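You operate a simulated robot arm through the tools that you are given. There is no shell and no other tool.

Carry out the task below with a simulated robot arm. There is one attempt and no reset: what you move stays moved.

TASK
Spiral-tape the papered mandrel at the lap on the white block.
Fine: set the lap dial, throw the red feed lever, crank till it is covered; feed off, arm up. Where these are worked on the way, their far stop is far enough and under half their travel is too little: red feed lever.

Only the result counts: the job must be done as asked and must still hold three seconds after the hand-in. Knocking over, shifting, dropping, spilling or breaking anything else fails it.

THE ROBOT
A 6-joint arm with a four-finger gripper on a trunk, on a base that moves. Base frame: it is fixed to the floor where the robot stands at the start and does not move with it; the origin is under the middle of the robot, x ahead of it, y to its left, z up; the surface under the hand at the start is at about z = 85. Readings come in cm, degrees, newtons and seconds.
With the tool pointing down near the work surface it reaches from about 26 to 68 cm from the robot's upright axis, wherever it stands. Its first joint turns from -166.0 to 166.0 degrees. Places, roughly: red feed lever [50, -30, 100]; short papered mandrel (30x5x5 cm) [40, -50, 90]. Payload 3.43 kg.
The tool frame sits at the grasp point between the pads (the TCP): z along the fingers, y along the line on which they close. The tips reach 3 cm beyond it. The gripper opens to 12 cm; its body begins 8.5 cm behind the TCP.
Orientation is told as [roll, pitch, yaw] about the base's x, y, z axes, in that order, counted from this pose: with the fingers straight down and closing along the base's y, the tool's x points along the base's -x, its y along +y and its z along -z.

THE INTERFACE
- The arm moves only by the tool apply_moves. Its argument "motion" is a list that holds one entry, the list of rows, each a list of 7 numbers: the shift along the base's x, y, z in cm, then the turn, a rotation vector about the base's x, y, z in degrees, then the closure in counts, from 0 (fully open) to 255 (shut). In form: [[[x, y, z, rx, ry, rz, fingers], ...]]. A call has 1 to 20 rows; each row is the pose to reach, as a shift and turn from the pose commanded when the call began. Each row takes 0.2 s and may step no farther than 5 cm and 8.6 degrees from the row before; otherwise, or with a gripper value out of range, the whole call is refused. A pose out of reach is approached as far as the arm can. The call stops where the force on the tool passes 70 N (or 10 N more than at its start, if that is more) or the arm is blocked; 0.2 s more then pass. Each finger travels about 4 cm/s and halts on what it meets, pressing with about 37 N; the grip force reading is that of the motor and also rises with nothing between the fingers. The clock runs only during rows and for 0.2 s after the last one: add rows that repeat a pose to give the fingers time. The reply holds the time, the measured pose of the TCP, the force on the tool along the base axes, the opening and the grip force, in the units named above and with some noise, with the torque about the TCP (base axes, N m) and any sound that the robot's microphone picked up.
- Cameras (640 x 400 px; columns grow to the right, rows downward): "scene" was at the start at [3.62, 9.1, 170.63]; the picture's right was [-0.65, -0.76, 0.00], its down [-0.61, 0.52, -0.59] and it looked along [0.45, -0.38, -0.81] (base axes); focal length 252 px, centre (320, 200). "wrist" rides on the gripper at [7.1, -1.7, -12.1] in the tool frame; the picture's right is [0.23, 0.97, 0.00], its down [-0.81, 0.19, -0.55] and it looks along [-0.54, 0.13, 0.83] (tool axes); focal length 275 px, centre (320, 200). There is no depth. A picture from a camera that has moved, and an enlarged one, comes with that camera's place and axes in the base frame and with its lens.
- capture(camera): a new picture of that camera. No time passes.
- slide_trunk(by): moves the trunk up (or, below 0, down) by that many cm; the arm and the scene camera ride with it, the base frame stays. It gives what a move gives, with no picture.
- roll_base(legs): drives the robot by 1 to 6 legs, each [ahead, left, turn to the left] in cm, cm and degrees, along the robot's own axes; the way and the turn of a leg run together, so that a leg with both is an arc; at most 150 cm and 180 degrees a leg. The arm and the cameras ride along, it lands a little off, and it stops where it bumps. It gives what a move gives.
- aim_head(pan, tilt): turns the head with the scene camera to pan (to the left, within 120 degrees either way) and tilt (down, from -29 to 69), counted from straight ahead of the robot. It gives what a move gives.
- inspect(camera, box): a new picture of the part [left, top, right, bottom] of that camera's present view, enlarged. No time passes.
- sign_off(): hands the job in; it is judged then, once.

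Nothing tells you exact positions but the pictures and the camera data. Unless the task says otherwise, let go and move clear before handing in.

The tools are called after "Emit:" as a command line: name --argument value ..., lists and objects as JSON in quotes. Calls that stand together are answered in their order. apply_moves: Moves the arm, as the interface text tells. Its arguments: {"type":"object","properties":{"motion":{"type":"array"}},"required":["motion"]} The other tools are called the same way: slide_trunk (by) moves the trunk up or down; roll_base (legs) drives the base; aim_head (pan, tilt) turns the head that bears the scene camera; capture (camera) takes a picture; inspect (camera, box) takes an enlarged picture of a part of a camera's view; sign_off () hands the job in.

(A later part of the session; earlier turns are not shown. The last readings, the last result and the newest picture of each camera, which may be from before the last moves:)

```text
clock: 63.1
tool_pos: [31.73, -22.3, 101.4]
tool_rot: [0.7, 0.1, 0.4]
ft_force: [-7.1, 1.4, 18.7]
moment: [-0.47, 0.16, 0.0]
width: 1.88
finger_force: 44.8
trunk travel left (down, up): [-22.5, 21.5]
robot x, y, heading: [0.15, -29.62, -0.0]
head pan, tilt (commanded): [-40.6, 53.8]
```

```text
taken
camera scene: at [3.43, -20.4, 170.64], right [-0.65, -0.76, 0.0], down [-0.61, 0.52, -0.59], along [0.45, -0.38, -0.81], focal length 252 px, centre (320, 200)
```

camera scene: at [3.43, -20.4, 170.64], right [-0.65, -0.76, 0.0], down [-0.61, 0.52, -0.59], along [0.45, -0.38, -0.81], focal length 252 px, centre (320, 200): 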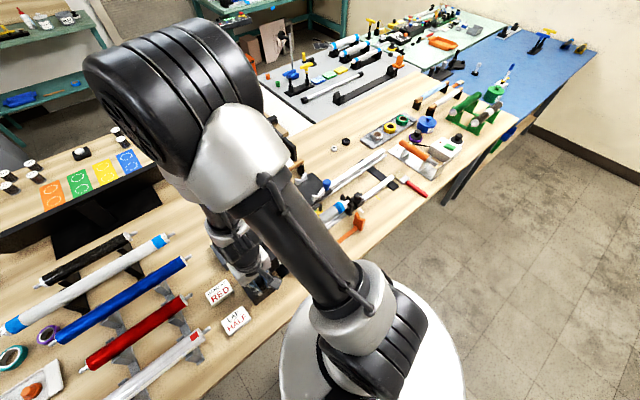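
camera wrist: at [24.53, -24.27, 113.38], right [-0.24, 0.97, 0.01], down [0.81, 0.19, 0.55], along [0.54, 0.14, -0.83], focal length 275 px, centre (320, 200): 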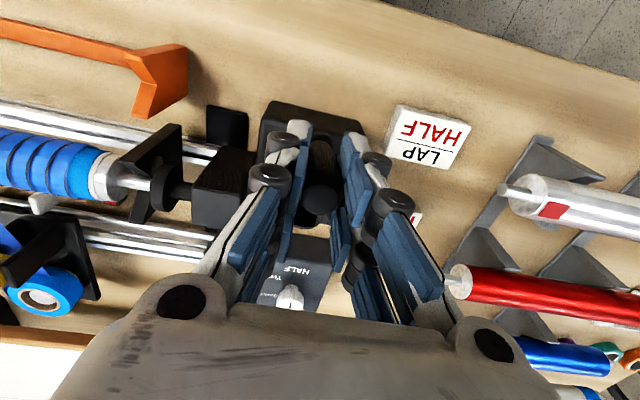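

Emit:
inspect --camera "scene" --box '[270, 140, 420, 250]'

Emit:
inspect --camera "wrist" --box '[0, 110, 200, 330]'

```text
3.64 times, centred on (345, 195) of scene
camera zoom: at [3.43, -20.4, 170.64], right [-0.65, -0.76, 0.0], down [-0.61, 0.52, -0.59], along [0.45, -0.38, -0.81], focal length 915 px, centre (229, 218)
```

zoom: 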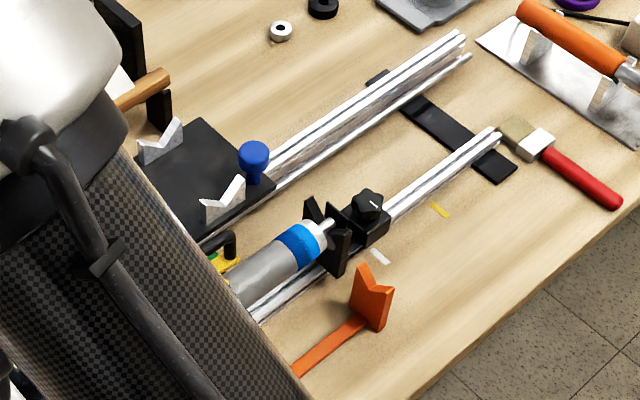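

```text
1.82 times, centred on (100, 220) of wrist
camera zoom: at [24.53, -24.27, 113.38], right [-0.24, 0.97, 0.01], down [0.81, 0.19, 0.55], along [0.54, 0.14, -0.83], focal length 500 px, centre (720, 164)
```

zoom: 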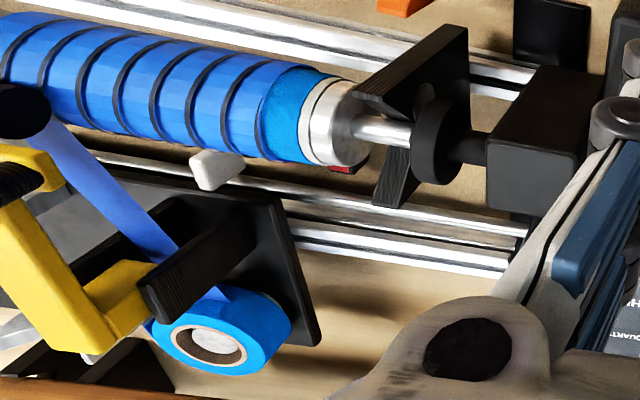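

Good: clean even wraps, about 4.5 cm per turn. The far blue band is around y -57.5 to -60; I do another turn.

Emit:
apply_moves --motion '[[[0.34, -1.92, 0, 0, 0, 0, 225], [1.31, -3.6, 0, 0, 0, 0, 225], [2.8, -4.85, 0, 0, 0, 0, 225], [4.63, -5.51, 0, 0, 0, 0, 225], [6.57, -5.51, 0, 0, 0, 0, 225], [8.4, -4.85, 0, 0, 0, 0, 225], [9.89, -3.6, 0, 0, 0, 0, 225], [10.86, -1.92, 0, 0, 0, 0, 225], [11.2, 0, 0, 0, 0, 0, 225], [10.86, 1.92, 0, 0, 0, 0, 225], [9.89, 3.6, 0, 0, 0, 0, 225], [8.4, 4.85, 0, 0, 0, 0, 225], [6.57, 5.51, 0, 0, 0, 0, 225], [4.63, 5.51, 0, 0, 0, 0, 225], [2.8, 4.85, 0, 0, 0, 0, 225], [1.31, 3.6, 0, 0, 0, 0, 225], [0.34, 1.92, 0, 0, 0, 0, 225], [0, 0, 0, 0, 0, 0, 225], [0, 0, 0, 0, 0, 0, 225]]]'

Emit:
inspect --camera "scene" --box '[270, 140, 420, 250]'

Emit:
capture --camera "wrist"

```text
clock: 67.1
tool_pos: [31.75, -22.4, 101.4]
tool_rot: [0.7, 0.0, 0.4]
ft_force: [-4.6, 0.6, 25.6]
moment: [-0.37, 0.71, -0.01]
width: 1.9
finger_force: 45.0
trunk travel left (down, up): [-22.5, 21.5]
robot x, y, heading: [0.3, -29.55, -0.1]
head pan, tilt (commanded): [-40.6, 53.8]
```

```text
3.64 times, centred on (345, 195) of scene
camera zoom: at [3.44, -20.4, 170.66], right [-0.65, -0.76, 0.0], down [-0.61, 0.52, -0.59], along [0.45, -0.38, -0.81], focal length 915 px, centre (229, 218)
```

zoom: 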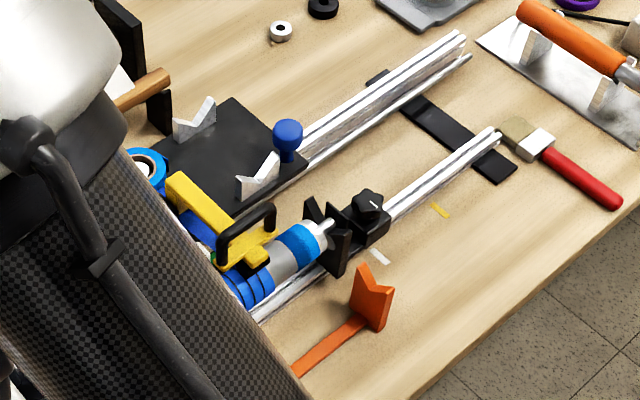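

```text
taken
camera wrist: at [24.51, -24.27, 113.35], right [-0.24, 0.97, 0.01], down [0.81, 0.19, 0.56], along [0.54, 0.14, -0.83], focal length 275 px, centre (320, 200)
```

wrist: 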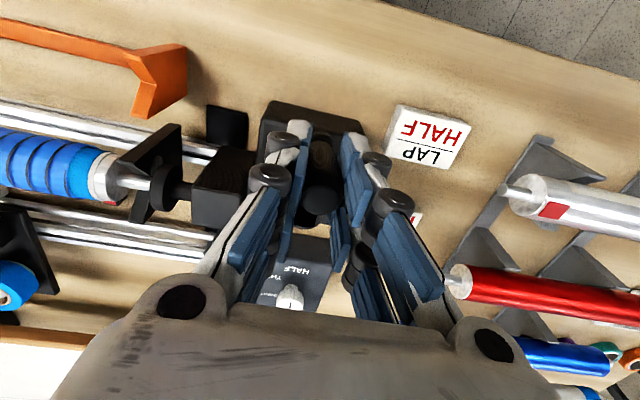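

Now the tape front is close to the far band. I zoom in on it.

Emit:
inspect --camera "scene" --box '[310, 180, 370, 230]'

```text
8.00 times, centred on (340, 205) of scene
camera zoom: at [3.44, -20.4, 170.66], right [-0.65, -0.76, 0.0], down [-0.61, 0.52, -0.59], along [0.45, -0.38, -0.81], focal length 2014 px, centre (160, 160)
```

zoom: 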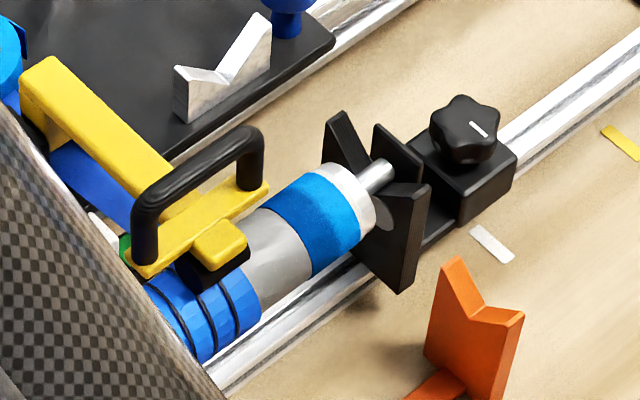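

About 3.4 cm of grey paper remains before the far band (tip at y ≈ -53.8, 4.9 cm per turn). I do one more turn and then look.

Emit:
apply_moves --motion '[[[0.34, -1.92, 0, 0, 0, 0, 225], [1.31, -3.6, 0, 0, 0, 0, 225], [2.8, -4.85, 0, 0, 0, 0, 225], [4.63, -5.51, 0, 0, 0, 0, 225], [6.57, -5.51, 0, 0, 0, 0, 225], [8.4, -4.85, 0, 0, 0, 0, 225], [9.89, -3.6, 0, 0, 0, 0, 225], [10.86, -1.92, 0, 0, 0, 0, 225], [11.2, 0, 0, 0, 0, 0, 225], [10.86, 1.92, 0, 0, 0, 0, 225], [9.89, 3.6, 0, 0, 0, 0, 225], [8.4, 4.85, 0, 0, 0, 0, 225], [6.57, 5.51, 0, 0, 0, 0, 225], [4.63, 5.51, 0, 0, 0, 0, 225], [2.8, 4.85, 0, 0, 0, 0, 225], [1.31, 3.6, 0, 0, 0, 0, 225], [0.34, 1.92, 0, 0, 0, 0, 225], [0, 0, 0, 0, 0, 0, 225], [0, 0, 0, 0, 0, 0, 225]]]'

Emit:
inspect --camera "scene" --box '[310, 180, 370, 230]'

Emit:
inspect --camera "scene" --box '[270, 140, 420, 250]'

```text
clock: 71.1
tool_pos: [31.66, -22.17, 101.38]
tool_rot: [0.7, 0.1, 0.5]
ft_force: [-2.9, 1.4, 12.3]
moment: [-0.5, -0.12, 0.02]
width: 1.88
finger_force: 45.3
trunk travel left (down, up): [-22.5, 21.5]
robot x, y, heading: [-0.16, -29.76, 0.1]
head pan, tilt (commanded): [-40.6, 53.8]
```

```text
8.00 times, centred on (340, 205) of scene
camera zoom: at [3.54, -20.39, 170.63], right [-0.65, -0.76, 0.0], down [-0.61, 0.52, -0.59], along [0.45, -0.38, -0.81], focal length 2014 px, centre (160, 160)
```

zoom: 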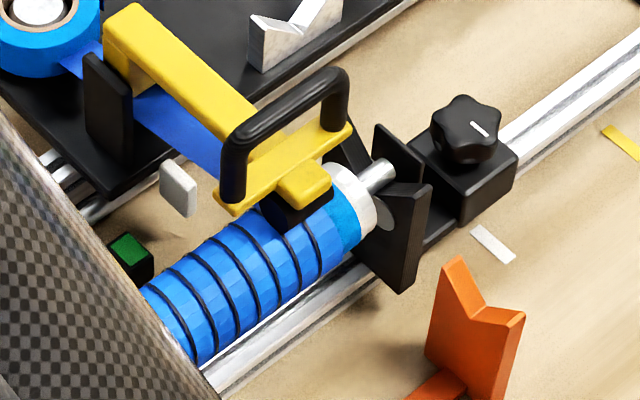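

```text
3.64 times, centred on (345, 195) of scene
camera zoom: at [3.54, -20.39, 170.63], right [-0.65, -0.76, 0.0], down [-0.61, 0.52, -0.59], along [0.45, -0.38, -0.81], focal length 915 px, centre (229, 218)
```

zoom: 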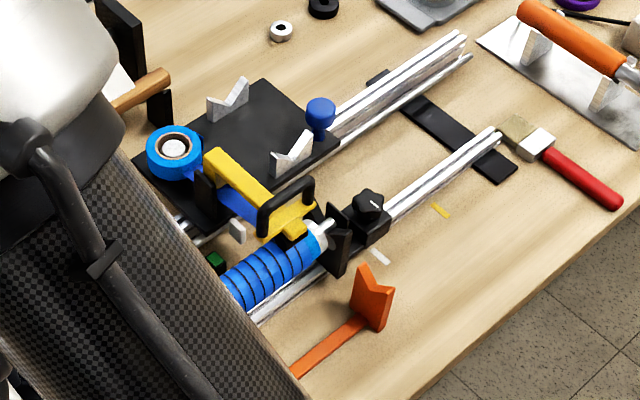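

The tape front is now on the far band with a sliver left. I zoom in to judge what is still bare.

Emit:
inspect --camera "scene" --box '[325, 185, 365, 217]'

Emit:
inspect --camera "wrist" --box '[0, 110, 120, 220]'

```text
12.50 times, centred on (345, 201) of scene
camera zoom: at [3.54, -20.39, 170.63], right [-0.65, -0.76, 0.0], down [-0.61, 0.52, -0.59], along [0.45, -0.38, -0.81], focal length 3146 px, centre (8, 188)
```

zoom: 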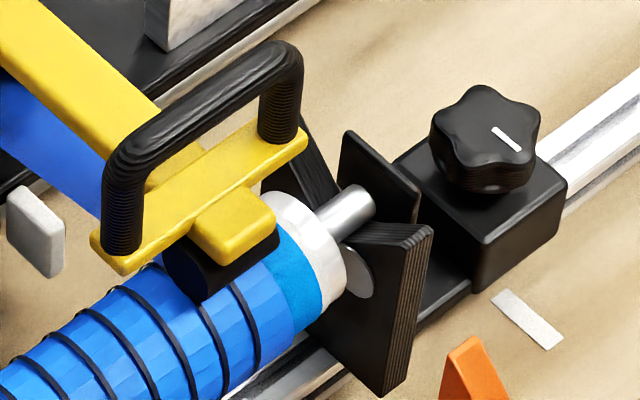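

```text
3.64 times, centred on (60, 165) of wrist
camera zoom: at [24.52, -24.11, 113.31], right [-0.24, 0.97, 0.01], down [0.81, 0.19, 0.55], along [0.54, 0.14, -0.83], focal length 1001 px, centre (1266, 327)
```

zoom: 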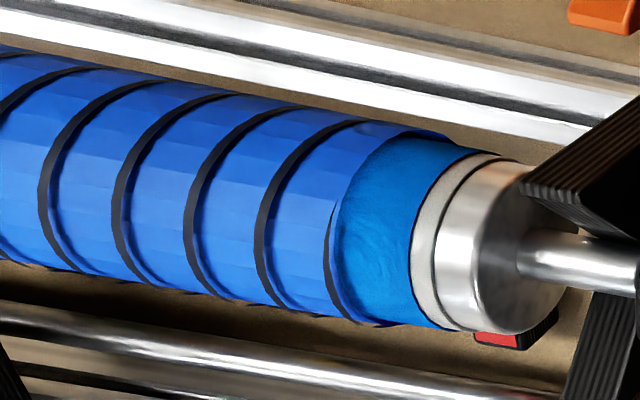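

The paper between the bands is covered; for full overlap at the end I add a fifth of a turn (≈1 cm), which still leaves the arm clear of the tailstock.

Emit:
apply_moves --motion '[[[0.34, -1.92, 0, 0, 0, 0, 225], [1.31, -3.6, 0, 0, 0, 0, 225], [2.8, -4.85, 0, 0, 0, 0, 225], [3.87, -5.33, 0, 0, 0, 0, 225], [3.87, -5.33, 0, 0, 0, 0, 225]]]'

Emit:
inspect --camera "scene" --box '[310, 175, 370, 223]'

Emit:
capture --camera "scene"

```text
clock: 72.3
tool_pos: [35.68, -27.45, 101.41]
tool_rot: [0.5, 0.1, 0.5]
ft_force: [4.8, 18.1, -0.9]
moment: [0.21, 0.35, -0.01]
width: 1.87
finger_force: 45.3
trunk travel left (down, up): [-22.5, 21.5]
robot x, y, heading: [-0.07, -29.35, 0.1]
head pan, tilt (commanded): [-40.6, 53.8]
```

```text
8.33 times, centred on (340, 199) of scene
camera zoom: at [3.72, -20.11, 170.61], right [-0.65, -0.76, 0.0], down [-0.62, 0.52, -0.59], along [0.45, -0.38, -0.81], focal length 2098 px, centre (153, 208)
```

zoom: 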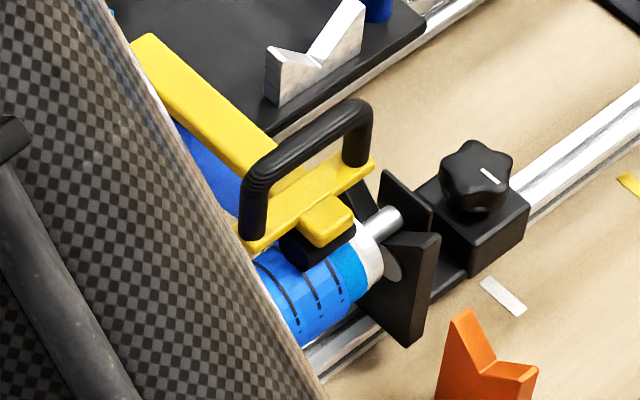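

```text
taken
camera scene: at [3.72, -20.11, 170.61], right [-0.65, -0.76, 0.0], down [-0.62, 0.52, -0.59], along [0.45, -0.38, -0.81], focal length 252 px, centre (320, 200)
```

scene: 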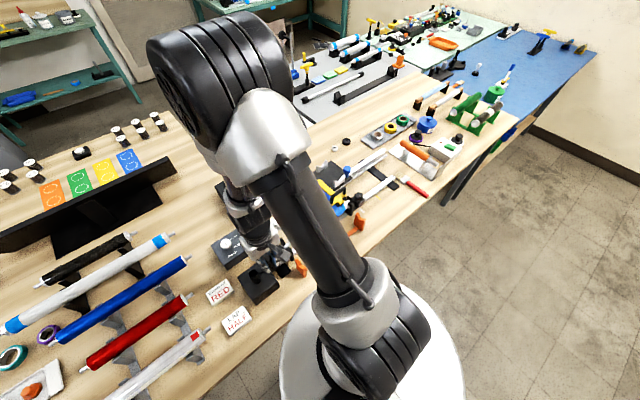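

The tape tip is now at about the centre of the far band. I release the crank and take a closer look at the far end.

Emit:
apply_moves --motion '[[[0, 0, 0, 0, 0, 0, 150], [0, 0, 0, 0, 0, 0, 140], [0, 0, 0, 0, 0, 0, 140], [0, 0, 2, 0, 0, 0, 140], [0, 0, 5, 0, 0, 0, 140], [0, 0, 9, 0, 0, 0, 140], [0, 0, 13, 0, 0, 0, 140], [0, -3, 15, 0, 0, 0, 140], [0, -7, 15, 0, 0, 0, 140], [0, -11, 15, 0, 0, 0, 140], [0, -14, 15, 0, 0, 0, 140], [0, -14, 15, 0, 0, 0, 140]]]'

Emit:
capture --camera "wrist"

Emit:
capture --camera "scene"

```text
clock: 74.9
tool_pos: [35.53, -41.65, 116.28]
tool_rot: [0.7, 0.1, 0.4]
ft_force: [0.2, 0.2, -1.1]
moment: [-0.03, -0.02, -0.01]
width: 5.42
finger_force: 0.1
trunk travel left (down, up): [-22.5, 21.5]
robot x, y, heading: [0.4, -29.45, 0.2]
head pan, tilt (commanded): [-40.6, 53.8]
```

```text
taken
camera wrist: at [28.35, -43.51, 128.32], right [-0.24, 0.97, 0.01], down [0.81, 0.19, 0.55], along [0.54, 0.14, -0.83], focal length 275 px, centre (320, 200)
```

wrist: 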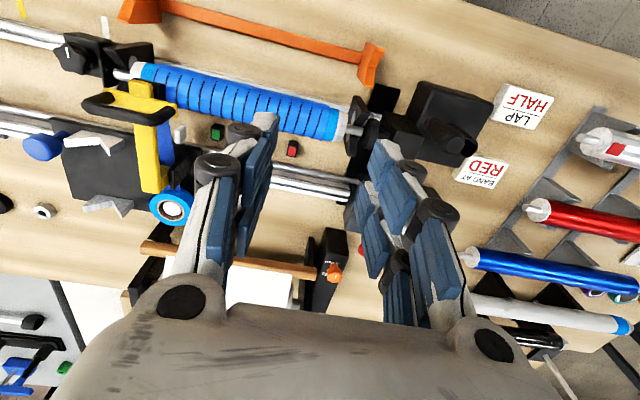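

```text
taken
camera scene: at [3.64, -20.35, 170.63], right [-0.65, -0.76, 0.0], down [-0.61, 0.52, -0.59], along [0.45, -0.38, -0.81], focal length 252 px, centre (320, 200)
```

scene: 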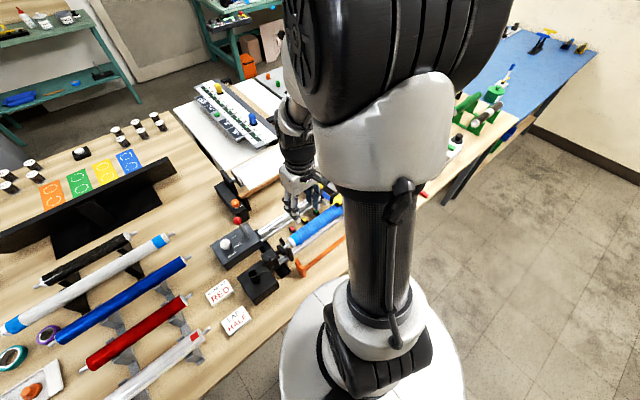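

Emit:
inspect --camera "wrist" --box '[60, 20, 360, 200]'

Emit:
inspect --camera "wrist" --box '[80, 30, 220, 140]'

Emit:
inspect --camera "scene" --box '[200, 170, 350, 300]'

```text
2.13 times, centred on (210, 110) of wrist
camera zoom: at [28.35, -43.51, 128.32], right [-0.24, 0.97, 0.01], down [0.81, 0.19, 0.55], along [0.54, 0.14, -0.83], focal length 587 px, centre (555, 392)
```

zoom: 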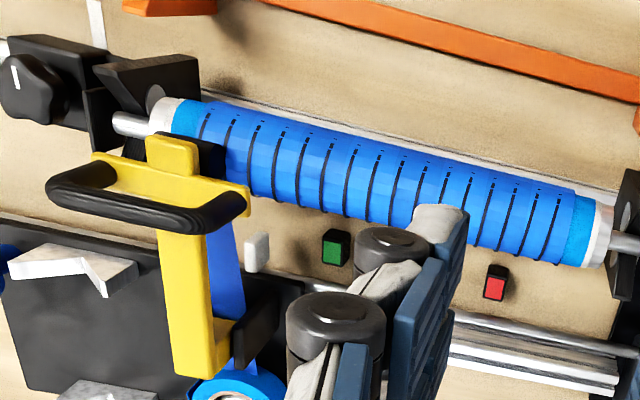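

```text
3.64 times, centred on (150, 85) of wrist
camera zoom: at [28.35, -43.51, 128.32], right [-0.24, 0.97, 0.01], down [0.81, 0.19, 0.55], along [0.54, 0.14, -0.83], focal length 1001 px, centre (938, 618)
```

zoom: 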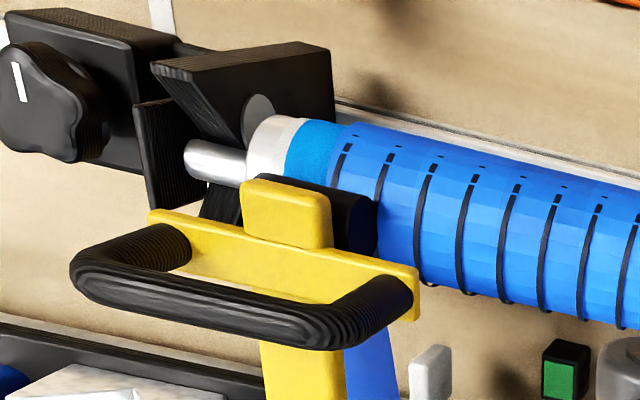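

```text
3.08 times, centred on (275, 235) of scene
camera zoom: at [3.64, -20.35, 170.63], right [-0.65, -0.76, 0.0], down [-0.61, 0.52, -0.59], along [0.45, -0.38, -0.81], focal length 774 px, centre (458, 92)
```

zoom: 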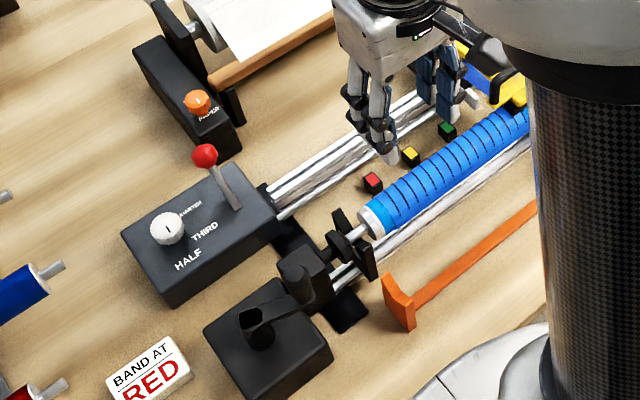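

The mandrel is evenly wrapped from band to band. Next: feed off. I go back above the thrown red lever.

Emit:
apply_moves --motion '[[[3.5, 2.3, 0, 0, 0, 0, 110], [7, 4.6, 0, 0, 0, 0, 110], [10.5, 6.9, 0, 0, 0, 0, 110], [14, 9.2, 0, 0, 0, 0, 110], [17.5, 11.4, -2, 0, 0, 0, 110], [20.9, 13.4, -5, 0, 0, 0, 110], [20.9, 13.4, -9, 0, 0, 0, 110], [20.9, 13.4, -10.5, 0, 0, 0, 110], [20.9, 13.4, -10.5, 0, 0, 0, 110]]]'

Emit:
capture --camera "wrist"

Emit:
inspect --camera "wrist" --box '[240, 60, 400, 160]'

```text
clock: 76.9
tool_pos: [56.53, -28.18, 106.07]
tool_rot: [0.7, 0.1, 0.4]
ft_force: [-0.1, -0.3, -0.2]
moment: [-0.04, -0.04, -0.01]
width: 6.84
finger_force: 0.1
trunk travel left (down, up): [-22.5, 21.5]
robot x, y, heading: [-0.31, -29.42, 0.1]
head pan, tilt (commanded): [-40.6, 53.8]
```

```text
taken
camera wrist: at [49.35, -30.25, 117.95], right [-0.24, 0.97, 0.01], down [0.81, 0.19, 0.55], along [0.54, 0.14, -0.83], focal length 275 px, centre (320, 200)
```

wrist: 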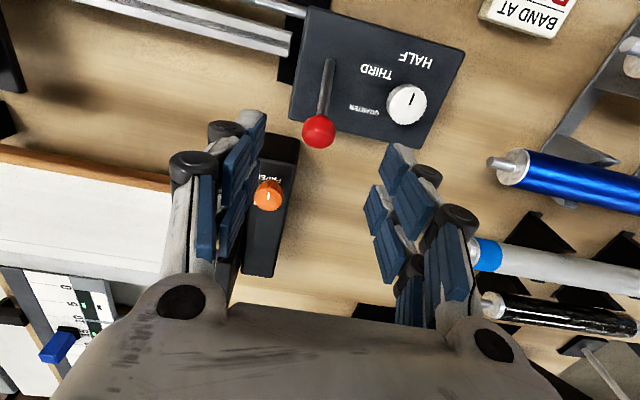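

```text
4.00 times, centred on (320, 110) of wrist
camera zoom: at [49.35, -30.25, 117.95], right [-0.24, 0.97, 0.01], down [0.81, 0.19, 0.55], along [0.54, 0.14, -0.83], focal length 1101 px, centre (320, 560)
```

zoom: 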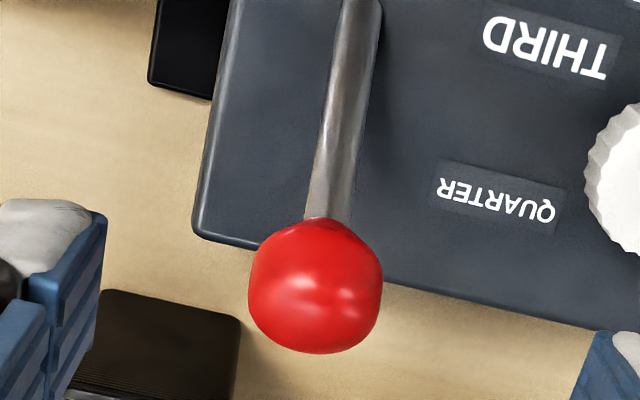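

The thrown ball is at about [56.8,-28.2,96.6]. I lower around it and grip.

Emit:
apply_moves --motion '[[[0.1, 0, -3, 0, 0, 0, 110], [0.25, 0, -6, 0, 0, 0, 110], [0.25, 0, -8, 0, 0, 0, 110], [0.25, 0, -9.3, 0, 0, 0, 110], [0.25, 0, -9.3, 0, 0, 0, 215], [0.25, 0, -9.3, 0, 0, 0, 215], [0.25, 0, -9.3, 0, 0, 0, 215], [0.25, 0, -9.3, 0, 0, 0, 215], [0.25, 0, -9.3, 0, 0, 0, 215]]]'

Emit:
capture --camera "wrist"

```text
clock: 78.9
tool_pos: [56.69, -28.04, 96.59]
tool_rot: [0.7, 0.0, 0.4]
ft_force: [0.0, 6.2, -2.3]
moment: [0.13, -0.15, 0.08]
width: 2.6
finger_force: 44.7
trunk travel left (down, up): [-22.5, 21.5]
robot x, y, heading: [-0.17, -29.74, 0.3]
head pan, tilt (commanded): [-40.6, 53.8]
```

```text
taken
camera wrist: at [49.53, -30.06, 108.64], right [-0.24, 0.97, 0.01], down [0.81, 0.19, 0.55], along [0.54, 0.14, -0.83], focal length 275 px, centre (320, 200)
```

wrist: 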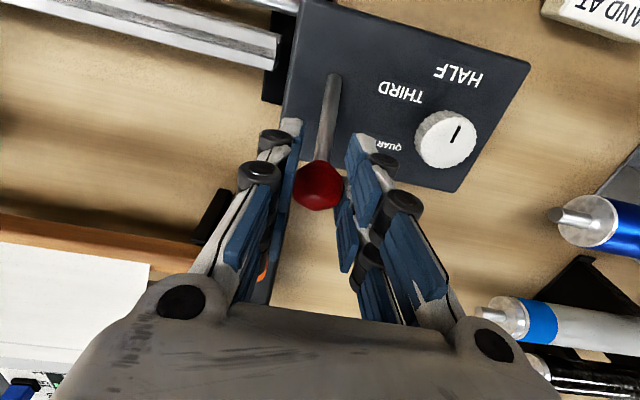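

Ball gripped. I pull it back along its arc to the upright stop.

Emit:
apply_moves --motion '[[[-0.9, 0, 0.5, 0, 0, 0, 215], [-1.6, 0, 0.8, 0, 0, 0, 215], [-2.4, 0, 1.1, 0, 0, 0, 215], [-3.2, 0, 1.3, 0, 0, 0, 215], [-4, 0, 1.4, 0, 0, 0, 215], [-4.8, 0, 1.5, 0, 0, 0, 215], [-5.4, 0, 1.5, 0, 0, 0, 215], [-6, 0, 1.5, 0, 0, 0, 215], [-6, 0, 1.5, 0, 0, 0, 215]]]'

Emit:
capture --camera "wrist"

```text
clock: 80.9
tool_pos: [50.92, -28.17, 98.12]
tool_rot: [0.6, 0.0, 0.3]
ft_force: [16.7, 6.2, 4.8]
moment: [-0.28, -1.47, 0.1]
width: 2.67
finger_force: 44.4
trunk travel left (down, up): [-22.5, 21.5]
robot x, y, heading: [-0.22, -29.38, 0.1]
head pan, tilt (commanded): [-40.6, 53.8]
```

```text
taken
camera wrist: at [43.78, -30.06, 110.0], right [-0.24, 0.97, 0.01], down [0.81, 0.19, 0.56], along [0.54, 0.14, -0.83], focal length 275 px, centre (320, 200)
```

wrist: 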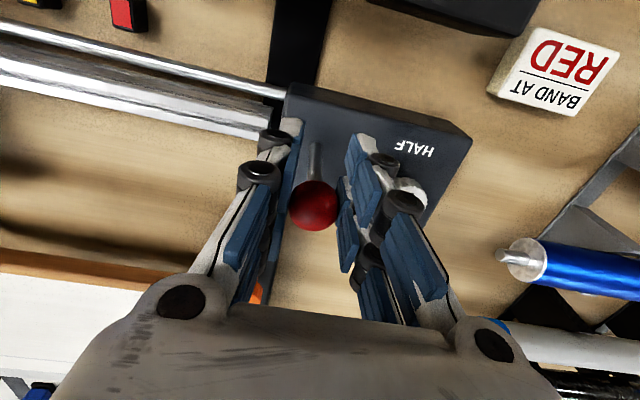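

The ball appears upright again. I release, rise and verify the lever.

Emit:
apply_moves --motion '[[[0.5, 0, 0, 0, 0, 0, 110], [0.5, 0, 0, 0, 0, 0, 110], [0.5, 0, 0, 0, 0, 0, 110], [0.5, 0, 3, 0, 0, 0, 110], [0.5, 0, 6, 0, 0, 0, 110], [0.5, 0, 8, 0, 0, 0, 110], [0.5, 0, 8, 0, 0, 0, 110]]]'

Emit:
inspect --camera "wrist" --box '[240, 60, 400, 160]'

Emit:
capture --camera "wrist"

```text
clock: 82.5
tool_pos: [51.28, -28.26, 106.14]
tool_rot: [0.7, 0.1, 0.4]
ft_force: [-0.3, 0.3, 0.2]
moment: [-0.03, 0.01, 0.02]
width: 6.84
finger_force: 0.0
trunk travel left (down, up): [-22.5, 21.5]
robot x, y, heading: [0.26, -29.61, -0.0]
head pan, tilt (commanded): [-40.6, 53.8]
```

```text
4.00 times, centred on (320, 110) of wrist
camera zoom: at [44.2, -30.18, 118.09], right [-0.24, 0.97, 0.01], down [0.81, 0.19, 0.55], along [0.54, 0.14, -0.83], focal length 1101 px, centre (320, 560)
```

zoom: 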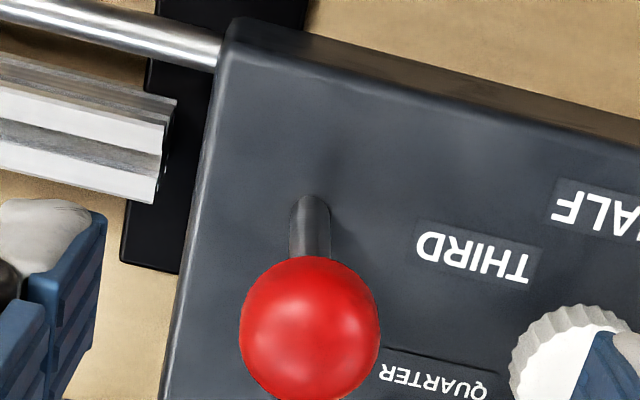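

```text
taken
camera wrist: at [44.2, -30.18, 118.09], right [-0.24, 0.97, 0.01], down [0.81, 0.19, 0.55], along [0.54, 0.14, -0.83], focal length 275 px, centre (320, 200)
```

wrist: 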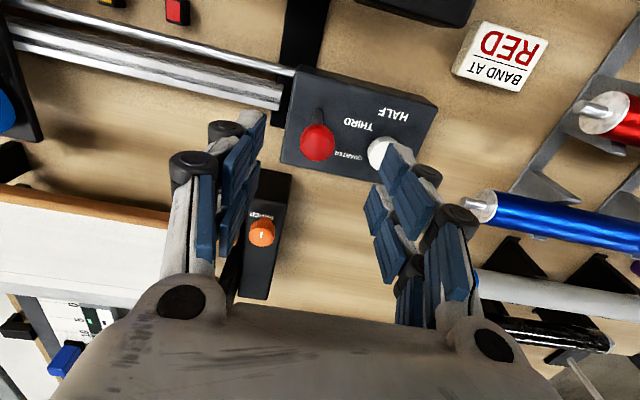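

The lever is upright again (feed off). Now the arm: I move above its black handle bar with the jaws turned to close along x.

Emit:
apply_moves --motion '[[[0, 0, 4, 0, 0, -8.2, 110], [0, 0, 8, 0, 0, -16.4, 110], [-1, -1.5, 11, 0, 0, -24.6, 110], [-2.4, -3.5, 13, 0, 0, -32.8, 110], [-3.8, -5.5, 13, 0, 0, -41, 110], [-5.2, -7.5, 13, 0, 0, -49.2, 110], [-6.6, -9.5, 13, 0, 0, -57.4, 110], [-8, -11.5, 13, 0, 0, -65.6, 110], [-9.4, -13.5, 13, 0, 0, -73.8, 110], [-10.8, -15.5, 13, 0, 0, -82, 110], [-12.3, -17.5, 13, 0, 0, -90.4, 110], [-12.3, -20, 13, 0, 0, -90.4, 110], [-12.3, -20, 13, 0, 0, -90.4, 110]]]'

Emit:
capture --camera "wrist"

Emit:
capture --camera "scene"

```text
clock: 85.3
tool_pos: [39.05, -48.12, 119.14]
tool_rot: [0.6, 0.0, -90.0]
ft_force: [0.4, 0.4, -0.7]
moment: [0.03, -0.01, 0.0]
width: 6.81
finger_force: 0.0
trunk travel left (down, up): [-22.5, 21.5]
robot x, y, heading: [0.2, -29.24, -0.0]
head pan, tilt (commanded): [-40.6, 53.8]
```

```text
taken
camera wrist: at [37.06, -41.1, 131.16], right [0.97, 0.23, 0.01], down [0.18, -0.81, 0.55], along [0.14, -0.54, -0.83], focal length 275 px, centre (320, 200)
```

wrist: 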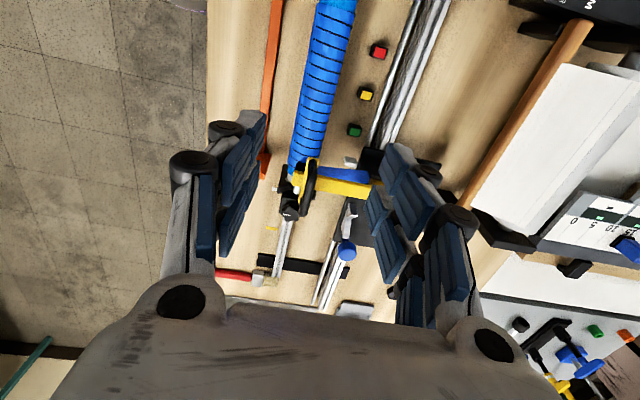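

```text
taken
camera scene: at [3.61, -20.33, 170.63], right [-0.65, -0.76, 0.0], down [-0.61, 0.52, -0.59], along [0.45, -0.38, -0.81], focal length 252 px, centre (320, 200)
```

scene: 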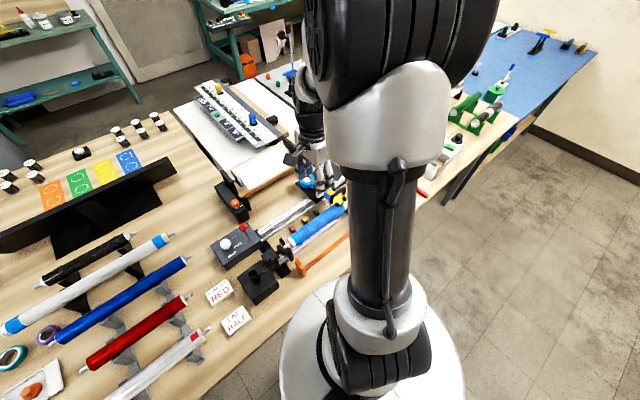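

Emit:
inspect --camera "wrist" --box '[260, 130, 400, 230]'

Emit:
inspect --camera "scene" --box '[200, 170, 350, 300]'

```text
4.00 times, centred on (330, 180) of wrist
camera zoom: at [37.06, -41.1, 131.16], right [0.97, 0.23, 0.01], down [0.18, -0.81, 0.55], along [0.14, -0.54, -0.83], focal length 1101 px, centre (280, 280)
```

zoom: 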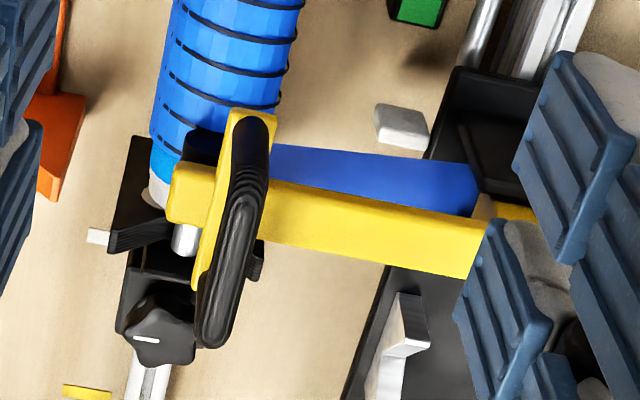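

```text
3.08 times, centred on (275, 235) of scene
camera zoom: at [3.61, -20.33, 170.63], right [-0.65, -0.76, 0.0], down [-0.61, 0.52, -0.59], along [0.45, -0.38, -0.81], focal length 774 px, centre (458, 92)
```

zoom: 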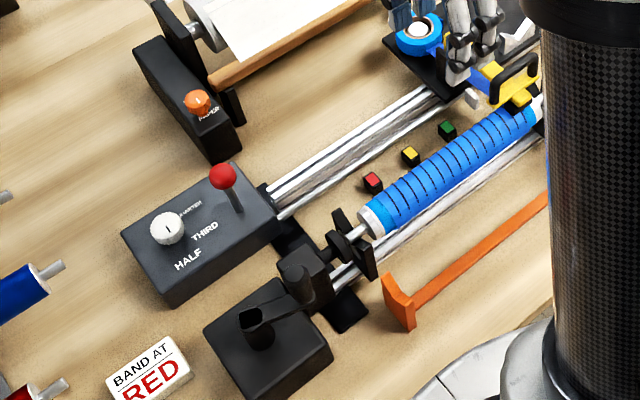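

The bar centre is at about [40,-58.9,102.8]. I hover above it and check.

Emit:
apply_moves --motion '[[[0.3, -3.6, -2, 0, 0, 0, 110], [0.6, -7.2, -4, 0, 0, 0, 110], [0.95, -10.8, -6, 0, 0, 0, 110], [0.95, -10.8, -9.1, 0, 0, 0, 110], [0.95, -10.8, -9.1, 0, 0, 0, 110]]]'

Emit:
capture --camera "wrist"

Emit:
inspect --camera "wrist" --box '[240, 80, 400, 220]'

```text
clock: 86.5
tool_pos: [39.82, -59.1, 109.99]
tool_rot: [0.8, 0.1, -90.0]
ft_force: [-0.1, 0.0, -0.2]
moment: [0.01, -0.03, 0.0]
width: 6.85
finger_force: 0.1
trunk travel left (down, up): [-22.5, 21.5]
robot x, y, heading: [0.12, -29.02, 0.3]
head pan, tilt (commanded): [-40.6, 53.8]
```

```text
taken
camera wrist: at [37.98, -52.0, 121.93], right [0.97, 0.23, 0.01], down [0.19, -0.81, 0.55], along [0.14, -0.54, -0.83], focal length 275 px, centre (320, 200)
```

wrist: 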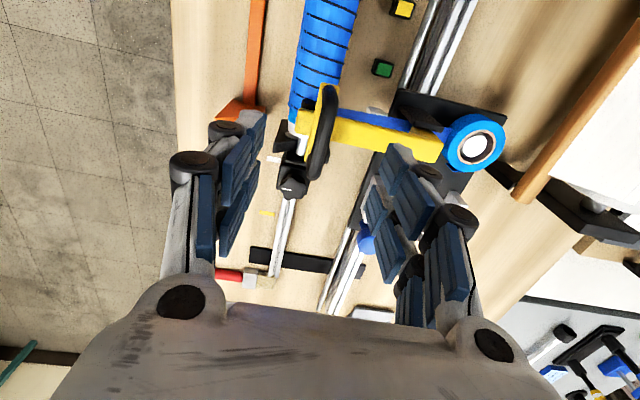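

```text
2.86 times, centred on (320, 150) of wrist
camera zoom: at [37.98, -52.0, 121.93], right [0.97, 0.23, 0.01], down [0.19, -0.81, 0.55], along [0.14, -0.54, -0.83], focal length 786 px, centre (320, 343)
```

zoom: 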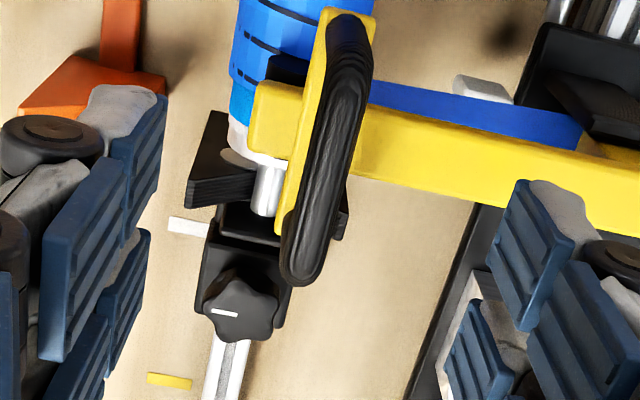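

The bar lies on the tool axis at z ≈ 102.4. I lower and close on it.

Emit:
apply_moves --motion '[[[0.1, 0, -2.5, 0, 0, 0, 130], [0.1, 0, -5, 0, 0, 0, 130], [0.1, 0, -7, 0, 0, 0, 130], [0.1, 0, -7, 0, 0, 0, 130], [0.1, 0, -7, 0, 0, 0, 240], [0.1, 0, -7, 0, 0, 0, 240], [0.1, 0, -7, 0, 0, 0, 240], [0.1, 0, -7, 0, 0, 0, 240], [0.1, 0, -7, 0, 0, 0, 240]]]'

Emit:
capture --camera "wrist"

Emit:
inspect --camera "wrist" --box '[240, 80, 400, 220]'

```text
clock: 88.5
tool_pos: [40.11, -58.85, 103.0]
tool_rot: [0.7, 0.2, -90.0]
ft_force: [6.7, 0.4, -0.3]
moment: [-0.05, 0.23, 0.19]
width: 1.16
finger_force: 41.4
trunk travel left (down, up): [-22.5, 21.5]
robot x, y, heading: [0.13, -29.53, 0.1]
head pan, tilt (commanded): [-40.6, 53.8]
```

```text
taken
camera wrist: at [38.28, -51.91, 114.94], right [0.97, 0.23, 0.01], down [0.19, -0.81, 0.55], along [0.14, -0.54, -0.83], focal length 275 px, centre (320, 200)
```

wrist: 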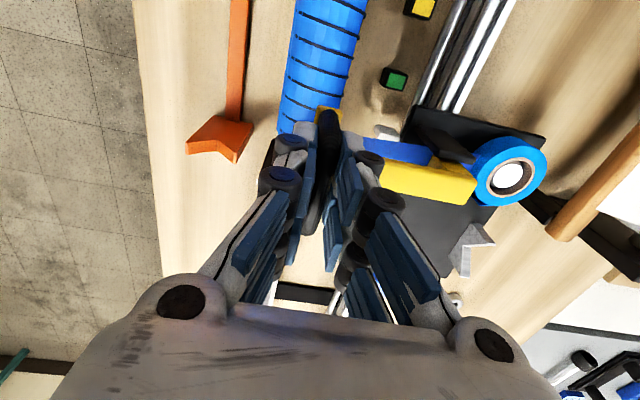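

```text
2.86 times, centred on (320, 150) of wrist
camera zoom: at [38.28, -51.91, 114.94], right [0.97, 0.23, 0.01], down [0.19, -0.81, 0.55], along [0.14, -0.54, -0.83], focal length 786 px, centre (320, 343)
```

zoom: 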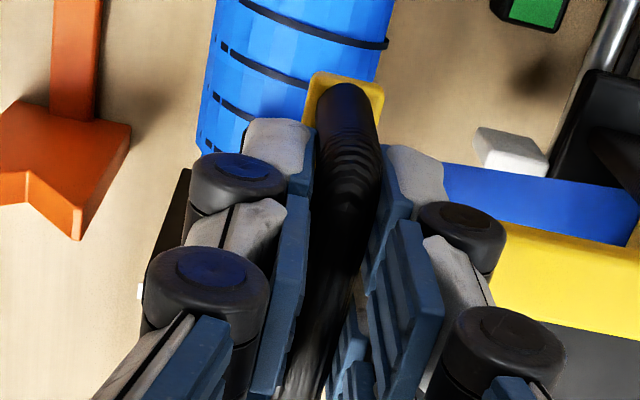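

The bar is held. I lift it along its arc about the hinge near x 50, starting gently.

Emit:
apply_moves --motion '[[[0.3, 0, 0.5, 0, 0, 0, 240], [0.7, 0, 1.1, 0, 0, 0, 240], [1.1, 0, 1.6, 0, 0, 0, 240], [1.7, 0, 2.3, 0, 0, 0, 240], [2.4, 0, 3.0, 0, 0, 0, 240], [2.4, 0, 3.0, 0, 0, 0, 240]]]'

Emit:
capture --camera "wrist"

Emit:
capture --camera "scene"

```text
clock: 89.9
tool_pos: [42.42, -59.07, 105.95]
tool_rot: [0.6, 0.2, -90.0]
ft_force: [-0.5, 3.0, -11.0]
moment: [0.86, 0.82, 0.57]
width: 1.58
finger_force: 45.0
trunk travel left (down, up): [-22.5, 21.5]
robot x, y, heading: [-0.09, -29.71, 0.0]
head pan, tilt (commanded): [-40.6, 53.8]
```

```text
taken
camera wrist: at [40.49, -51.99, 117.91], right [0.97, 0.23, 0.01], down [0.19, -0.81, 0.55], along [0.14, -0.54, -0.83], focal length 275 px, centre (320, 200)
```

wrist: 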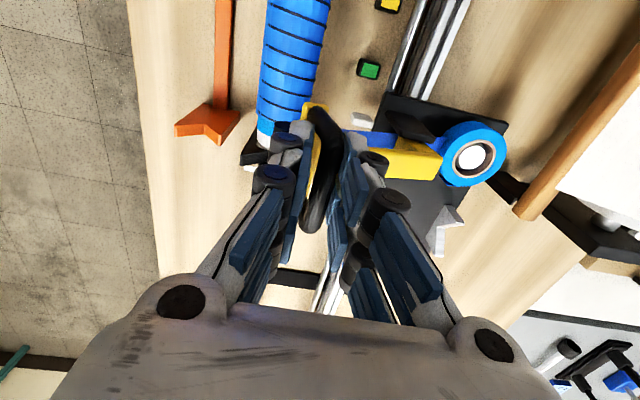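

```text
taken
camera scene: at [3.74, -20.43, 170.63], right [-0.65, -0.76, 0.0], down [-0.62, 0.52, -0.59], along [0.45, -0.38, -0.81], focal length 252 px, centre (320, 200)
```

scene: 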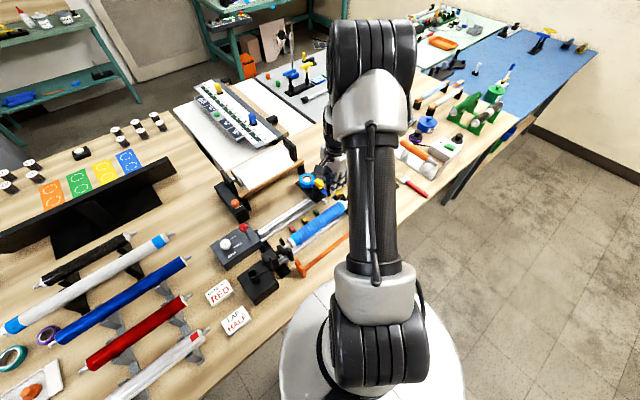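

Emit:
inspect --camera "wrist" --box '[230, 80, 450, 240]'

Emit:
inspect --camera "scene" --box '[270, 140, 370, 230]'

```text
2.50 times, centred on (340, 160) of wrist
camera zoom: at [40.49, -51.99, 117.91], right [0.97, 0.23, 0.01], down [0.19, -0.81, 0.55], along [0.14, -0.54, -0.83], focal length 688 px, centre (270, 300)
```

zoom: 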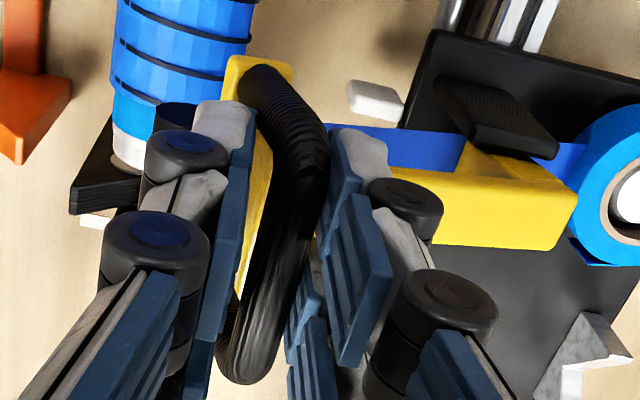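

```text
4.44 times, centred on (320, 185) of scene
camera zoom: at [3.74, -20.43, 170.63], right [-0.65, -0.76, 0.0], down [-0.62, 0.52, -0.59], along [0.45, -0.38, -0.81], focal length 1119 px, centre (320, 267)
```

zoom: 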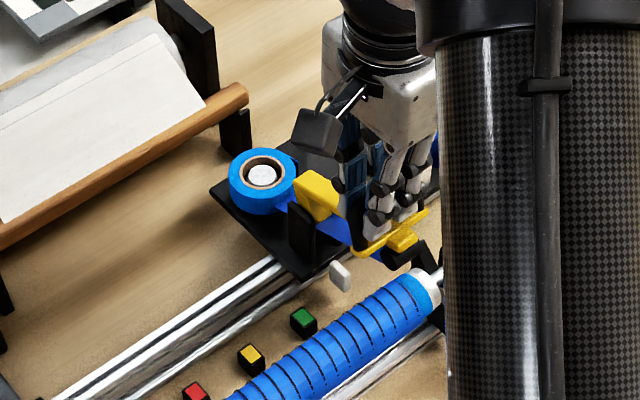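

The arm is rising, its roller is off the mandrel. I continue along the arc.

Emit:
apply_moves --motion '[[[0.8, 0, 0.6, 0, 0, 0, 240], [1.6, 0, 1.15, 0, 0, 0, 240], [2.4, 0, 1.6, 0, 0, 0, 240], [3.3, 0, 2.0, 0, 0, 0, 240], [4.2, 0, 2.3, 0, 0, 0, 240], [5.17, 0, 2.57, 0, 0, 0, 240], [5.17, 0, 2.57, 0, 0, 0, 240]]]'

Emit:
inspect --camera "wrist" --box '[230, 80, 450, 240]'

Emit:
inspect --camera "scene" --box '[270, 140, 370, 230]'

```text
clock: 91.5
tool_pos: [47.13, -58.92, 109.15]
tool_rot: [0.9, 0.0, -90.0]
ft_force: [-24.6, -2.4, 50.8]
moment: [1.47, 1.42, 0.32]
width: 2.18
finger_force: 45.0
trunk travel left (down, up): [-22.5, 21.5]
robot x, y, heading: [-0.16, -29.81, 0.4]
head pan, tilt (commanded): [-40.6, 53.8]
```

```text
2.50 times, centred on (340, 160) of wrist
camera zoom: at [45.14, -51.86, 121.09], right [0.97, 0.23, 0.02], down [0.18, -0.81, 0.56], along [0.14, -0.54, -0.83], focal length 688 px, centre (270, 300)
```

zoom: 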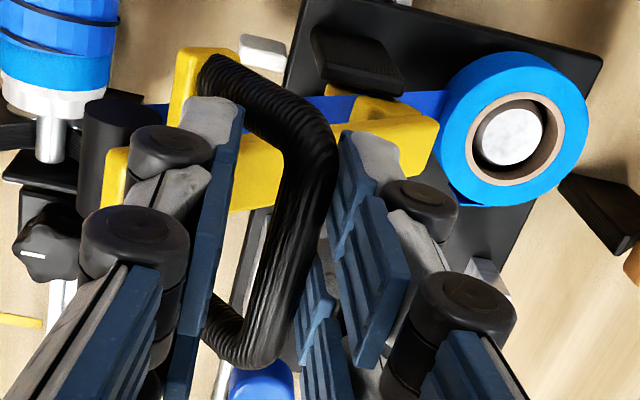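

```text
4.44 times, centred on (320, 185) of scene
camera zoom: at [2.83, -20.21, 170.67], right [-0.65, -0.76, 0.0], down [-0.61, 0.52, -0.59], along [0.45, -0.38, -0.8], focal length 1119 px, centre (320, 267)
```

zoom: 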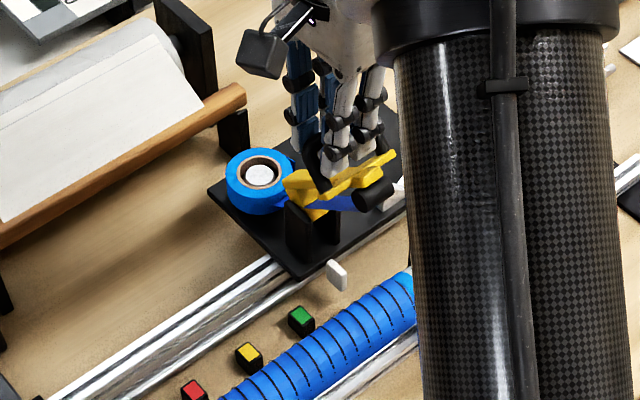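

The fingers now press on the crossbar as it swings (51 N up), so I ease up and tilt the hand to follow the arm's rotation.

Emit:
apply_moves --motion '[[[0, 0, 0.7, 0, 4, 0, 240], [0, 0, 1.2, 0, 10, 0, 240], [0.2, 0, 1.5, 0, 16, 0, 240], [0.4, 0, 1.6, 0, 22, 0, 240], [0.4, 0, 1.6, 0, 22, 0, 240]]]'

Emit:
inspect --camera "wrist" --box '[230, 80, 450, 240]'

Emit:
inspect --camera "scene" --box '[270, 140, 370, 230]'

```text
clock: 92.7
tool_pos: [47.84, -59.25, 110.47]
tool_rot: [-21.2, -0.1, -90.1]
ft_force: [-0.3, -0.5, 0.3]
moment: [0.01, -0.05, 0.0]
width: 0.7
finger_force: 0.1
trunk travel left (down, up): [-22.5, 21.5]
robot x, y, heading: [-0.15, -29.7, 0.3]
head pan, tilt (commanded): [-40.6, 53.8]
```

```text
2.50 times, centred on (340, 160) of wrist
camera zoom: at [50.57, -52.06, 122.18], right [0.91, 0.23, -0.35], down [0.38, -0.81, 0.45], along [-0.18, -0.54, -0.82], focal length 688 px, centre (270, 300)
```

zoom: 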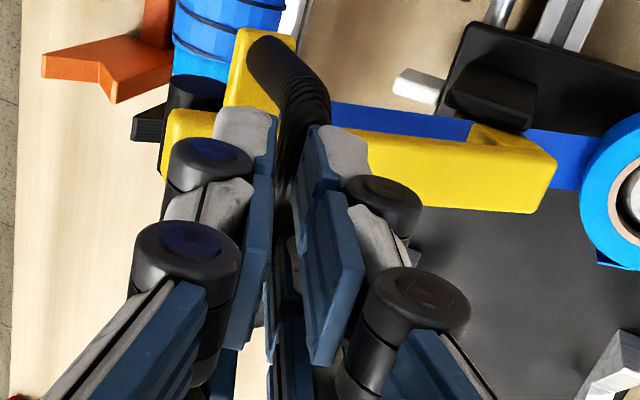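

```text
4.44 times, centred on (320, 185) of scene
camera zoom: at [3.37, -20.36, 170.67], right [-0.65, -0.76, 0.0], down [-0.61, 0.52, -0.59], along [0.45, -0.38, -0.81], focal length 1119 px, centre (320, 267)
```

zoom: 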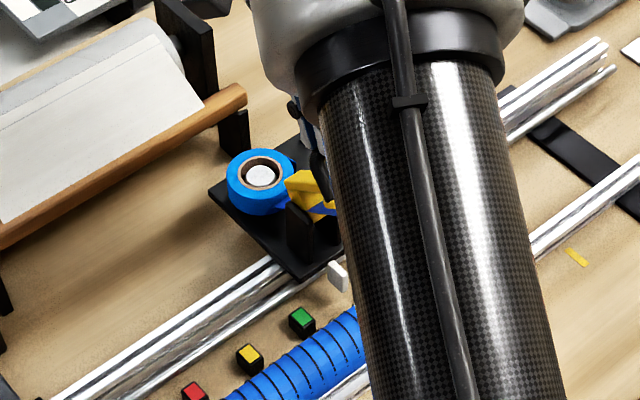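

The grip slipped off the bar. I withdraw a little along the fingers and look at where the arm rests.

Emit:
apply_moves --motion '[[[0.9, 0, 2.3, 0, 0, 0, 240], [1.9, 0, 4.6, 0, 0, 0, 240], [2.5, 0, 8, 0, 0, 0, 200], [2.5, 0, 8, 0, 0, 0, 200]]]'

Emit:
capture --camera "wrist"

Emit:
capture --camera "scene"

Emit:
inspect --camera "wrist" --box '[210, 60, 450, 240]'

```text
clock: 93.7
tool_pos: [50.42, -59.0, 118.08]
tool_rot: [-21.4, 0.1, -90.0]
ft_force: [-0.6, 0.1, -0.2]
moment: [0.03, 0.0, 0.03]
width: 2.58
finger_force: 0.0
trunk travel left (down, up): [-22.5, 21.5]
robot x, y, heading: [0.07, -29.59, 0.3]
head pan, tilt (commanded): [-40.6, 53.8]
```

```text
taken
camera wrist: at [53.14, -51.98, 129.92], right [0.91, 0.23, -0.35], down [0.38, -0.81, 0.44], along [-0.19, -0.54, -0.82], focal length 275 px, centre (320, 200)
```

wrist: 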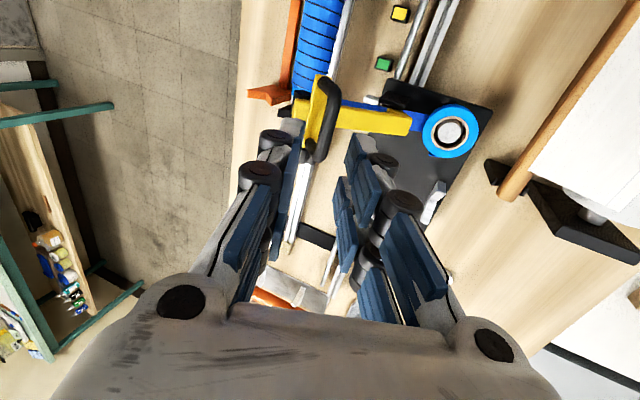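

```text
taken
camera scene: at [3.7, -20.43, 170.63], right [-0.65, -0.76, 0.0], down [-0.62, 0.52, -0.59], along [0.45, -0.38, -0.81], focal length 252 px, centre (320, 200)
```

scene: 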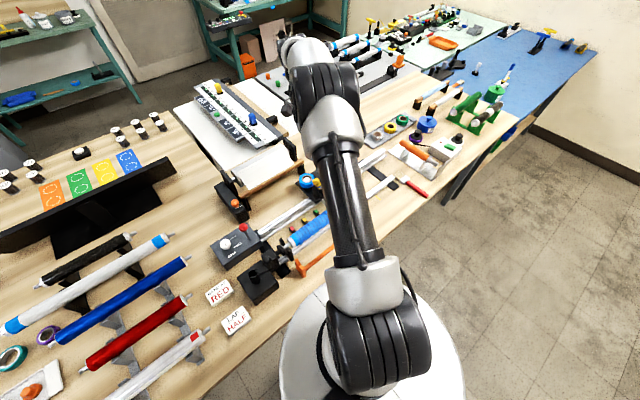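

```text
2.22 times, centred on (330, 150) of wrist
camera zoom: at [53.14, -51.98, 129.92], right [0.91, 0.23, -0.35], down [0.38, -0.81, 0.44], along [-0.19, -0.54, -0.82], focal length 612 px, centre (298, 311)
```

zoom: 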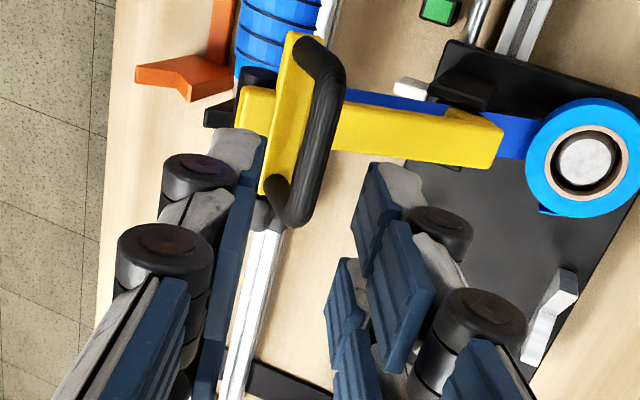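

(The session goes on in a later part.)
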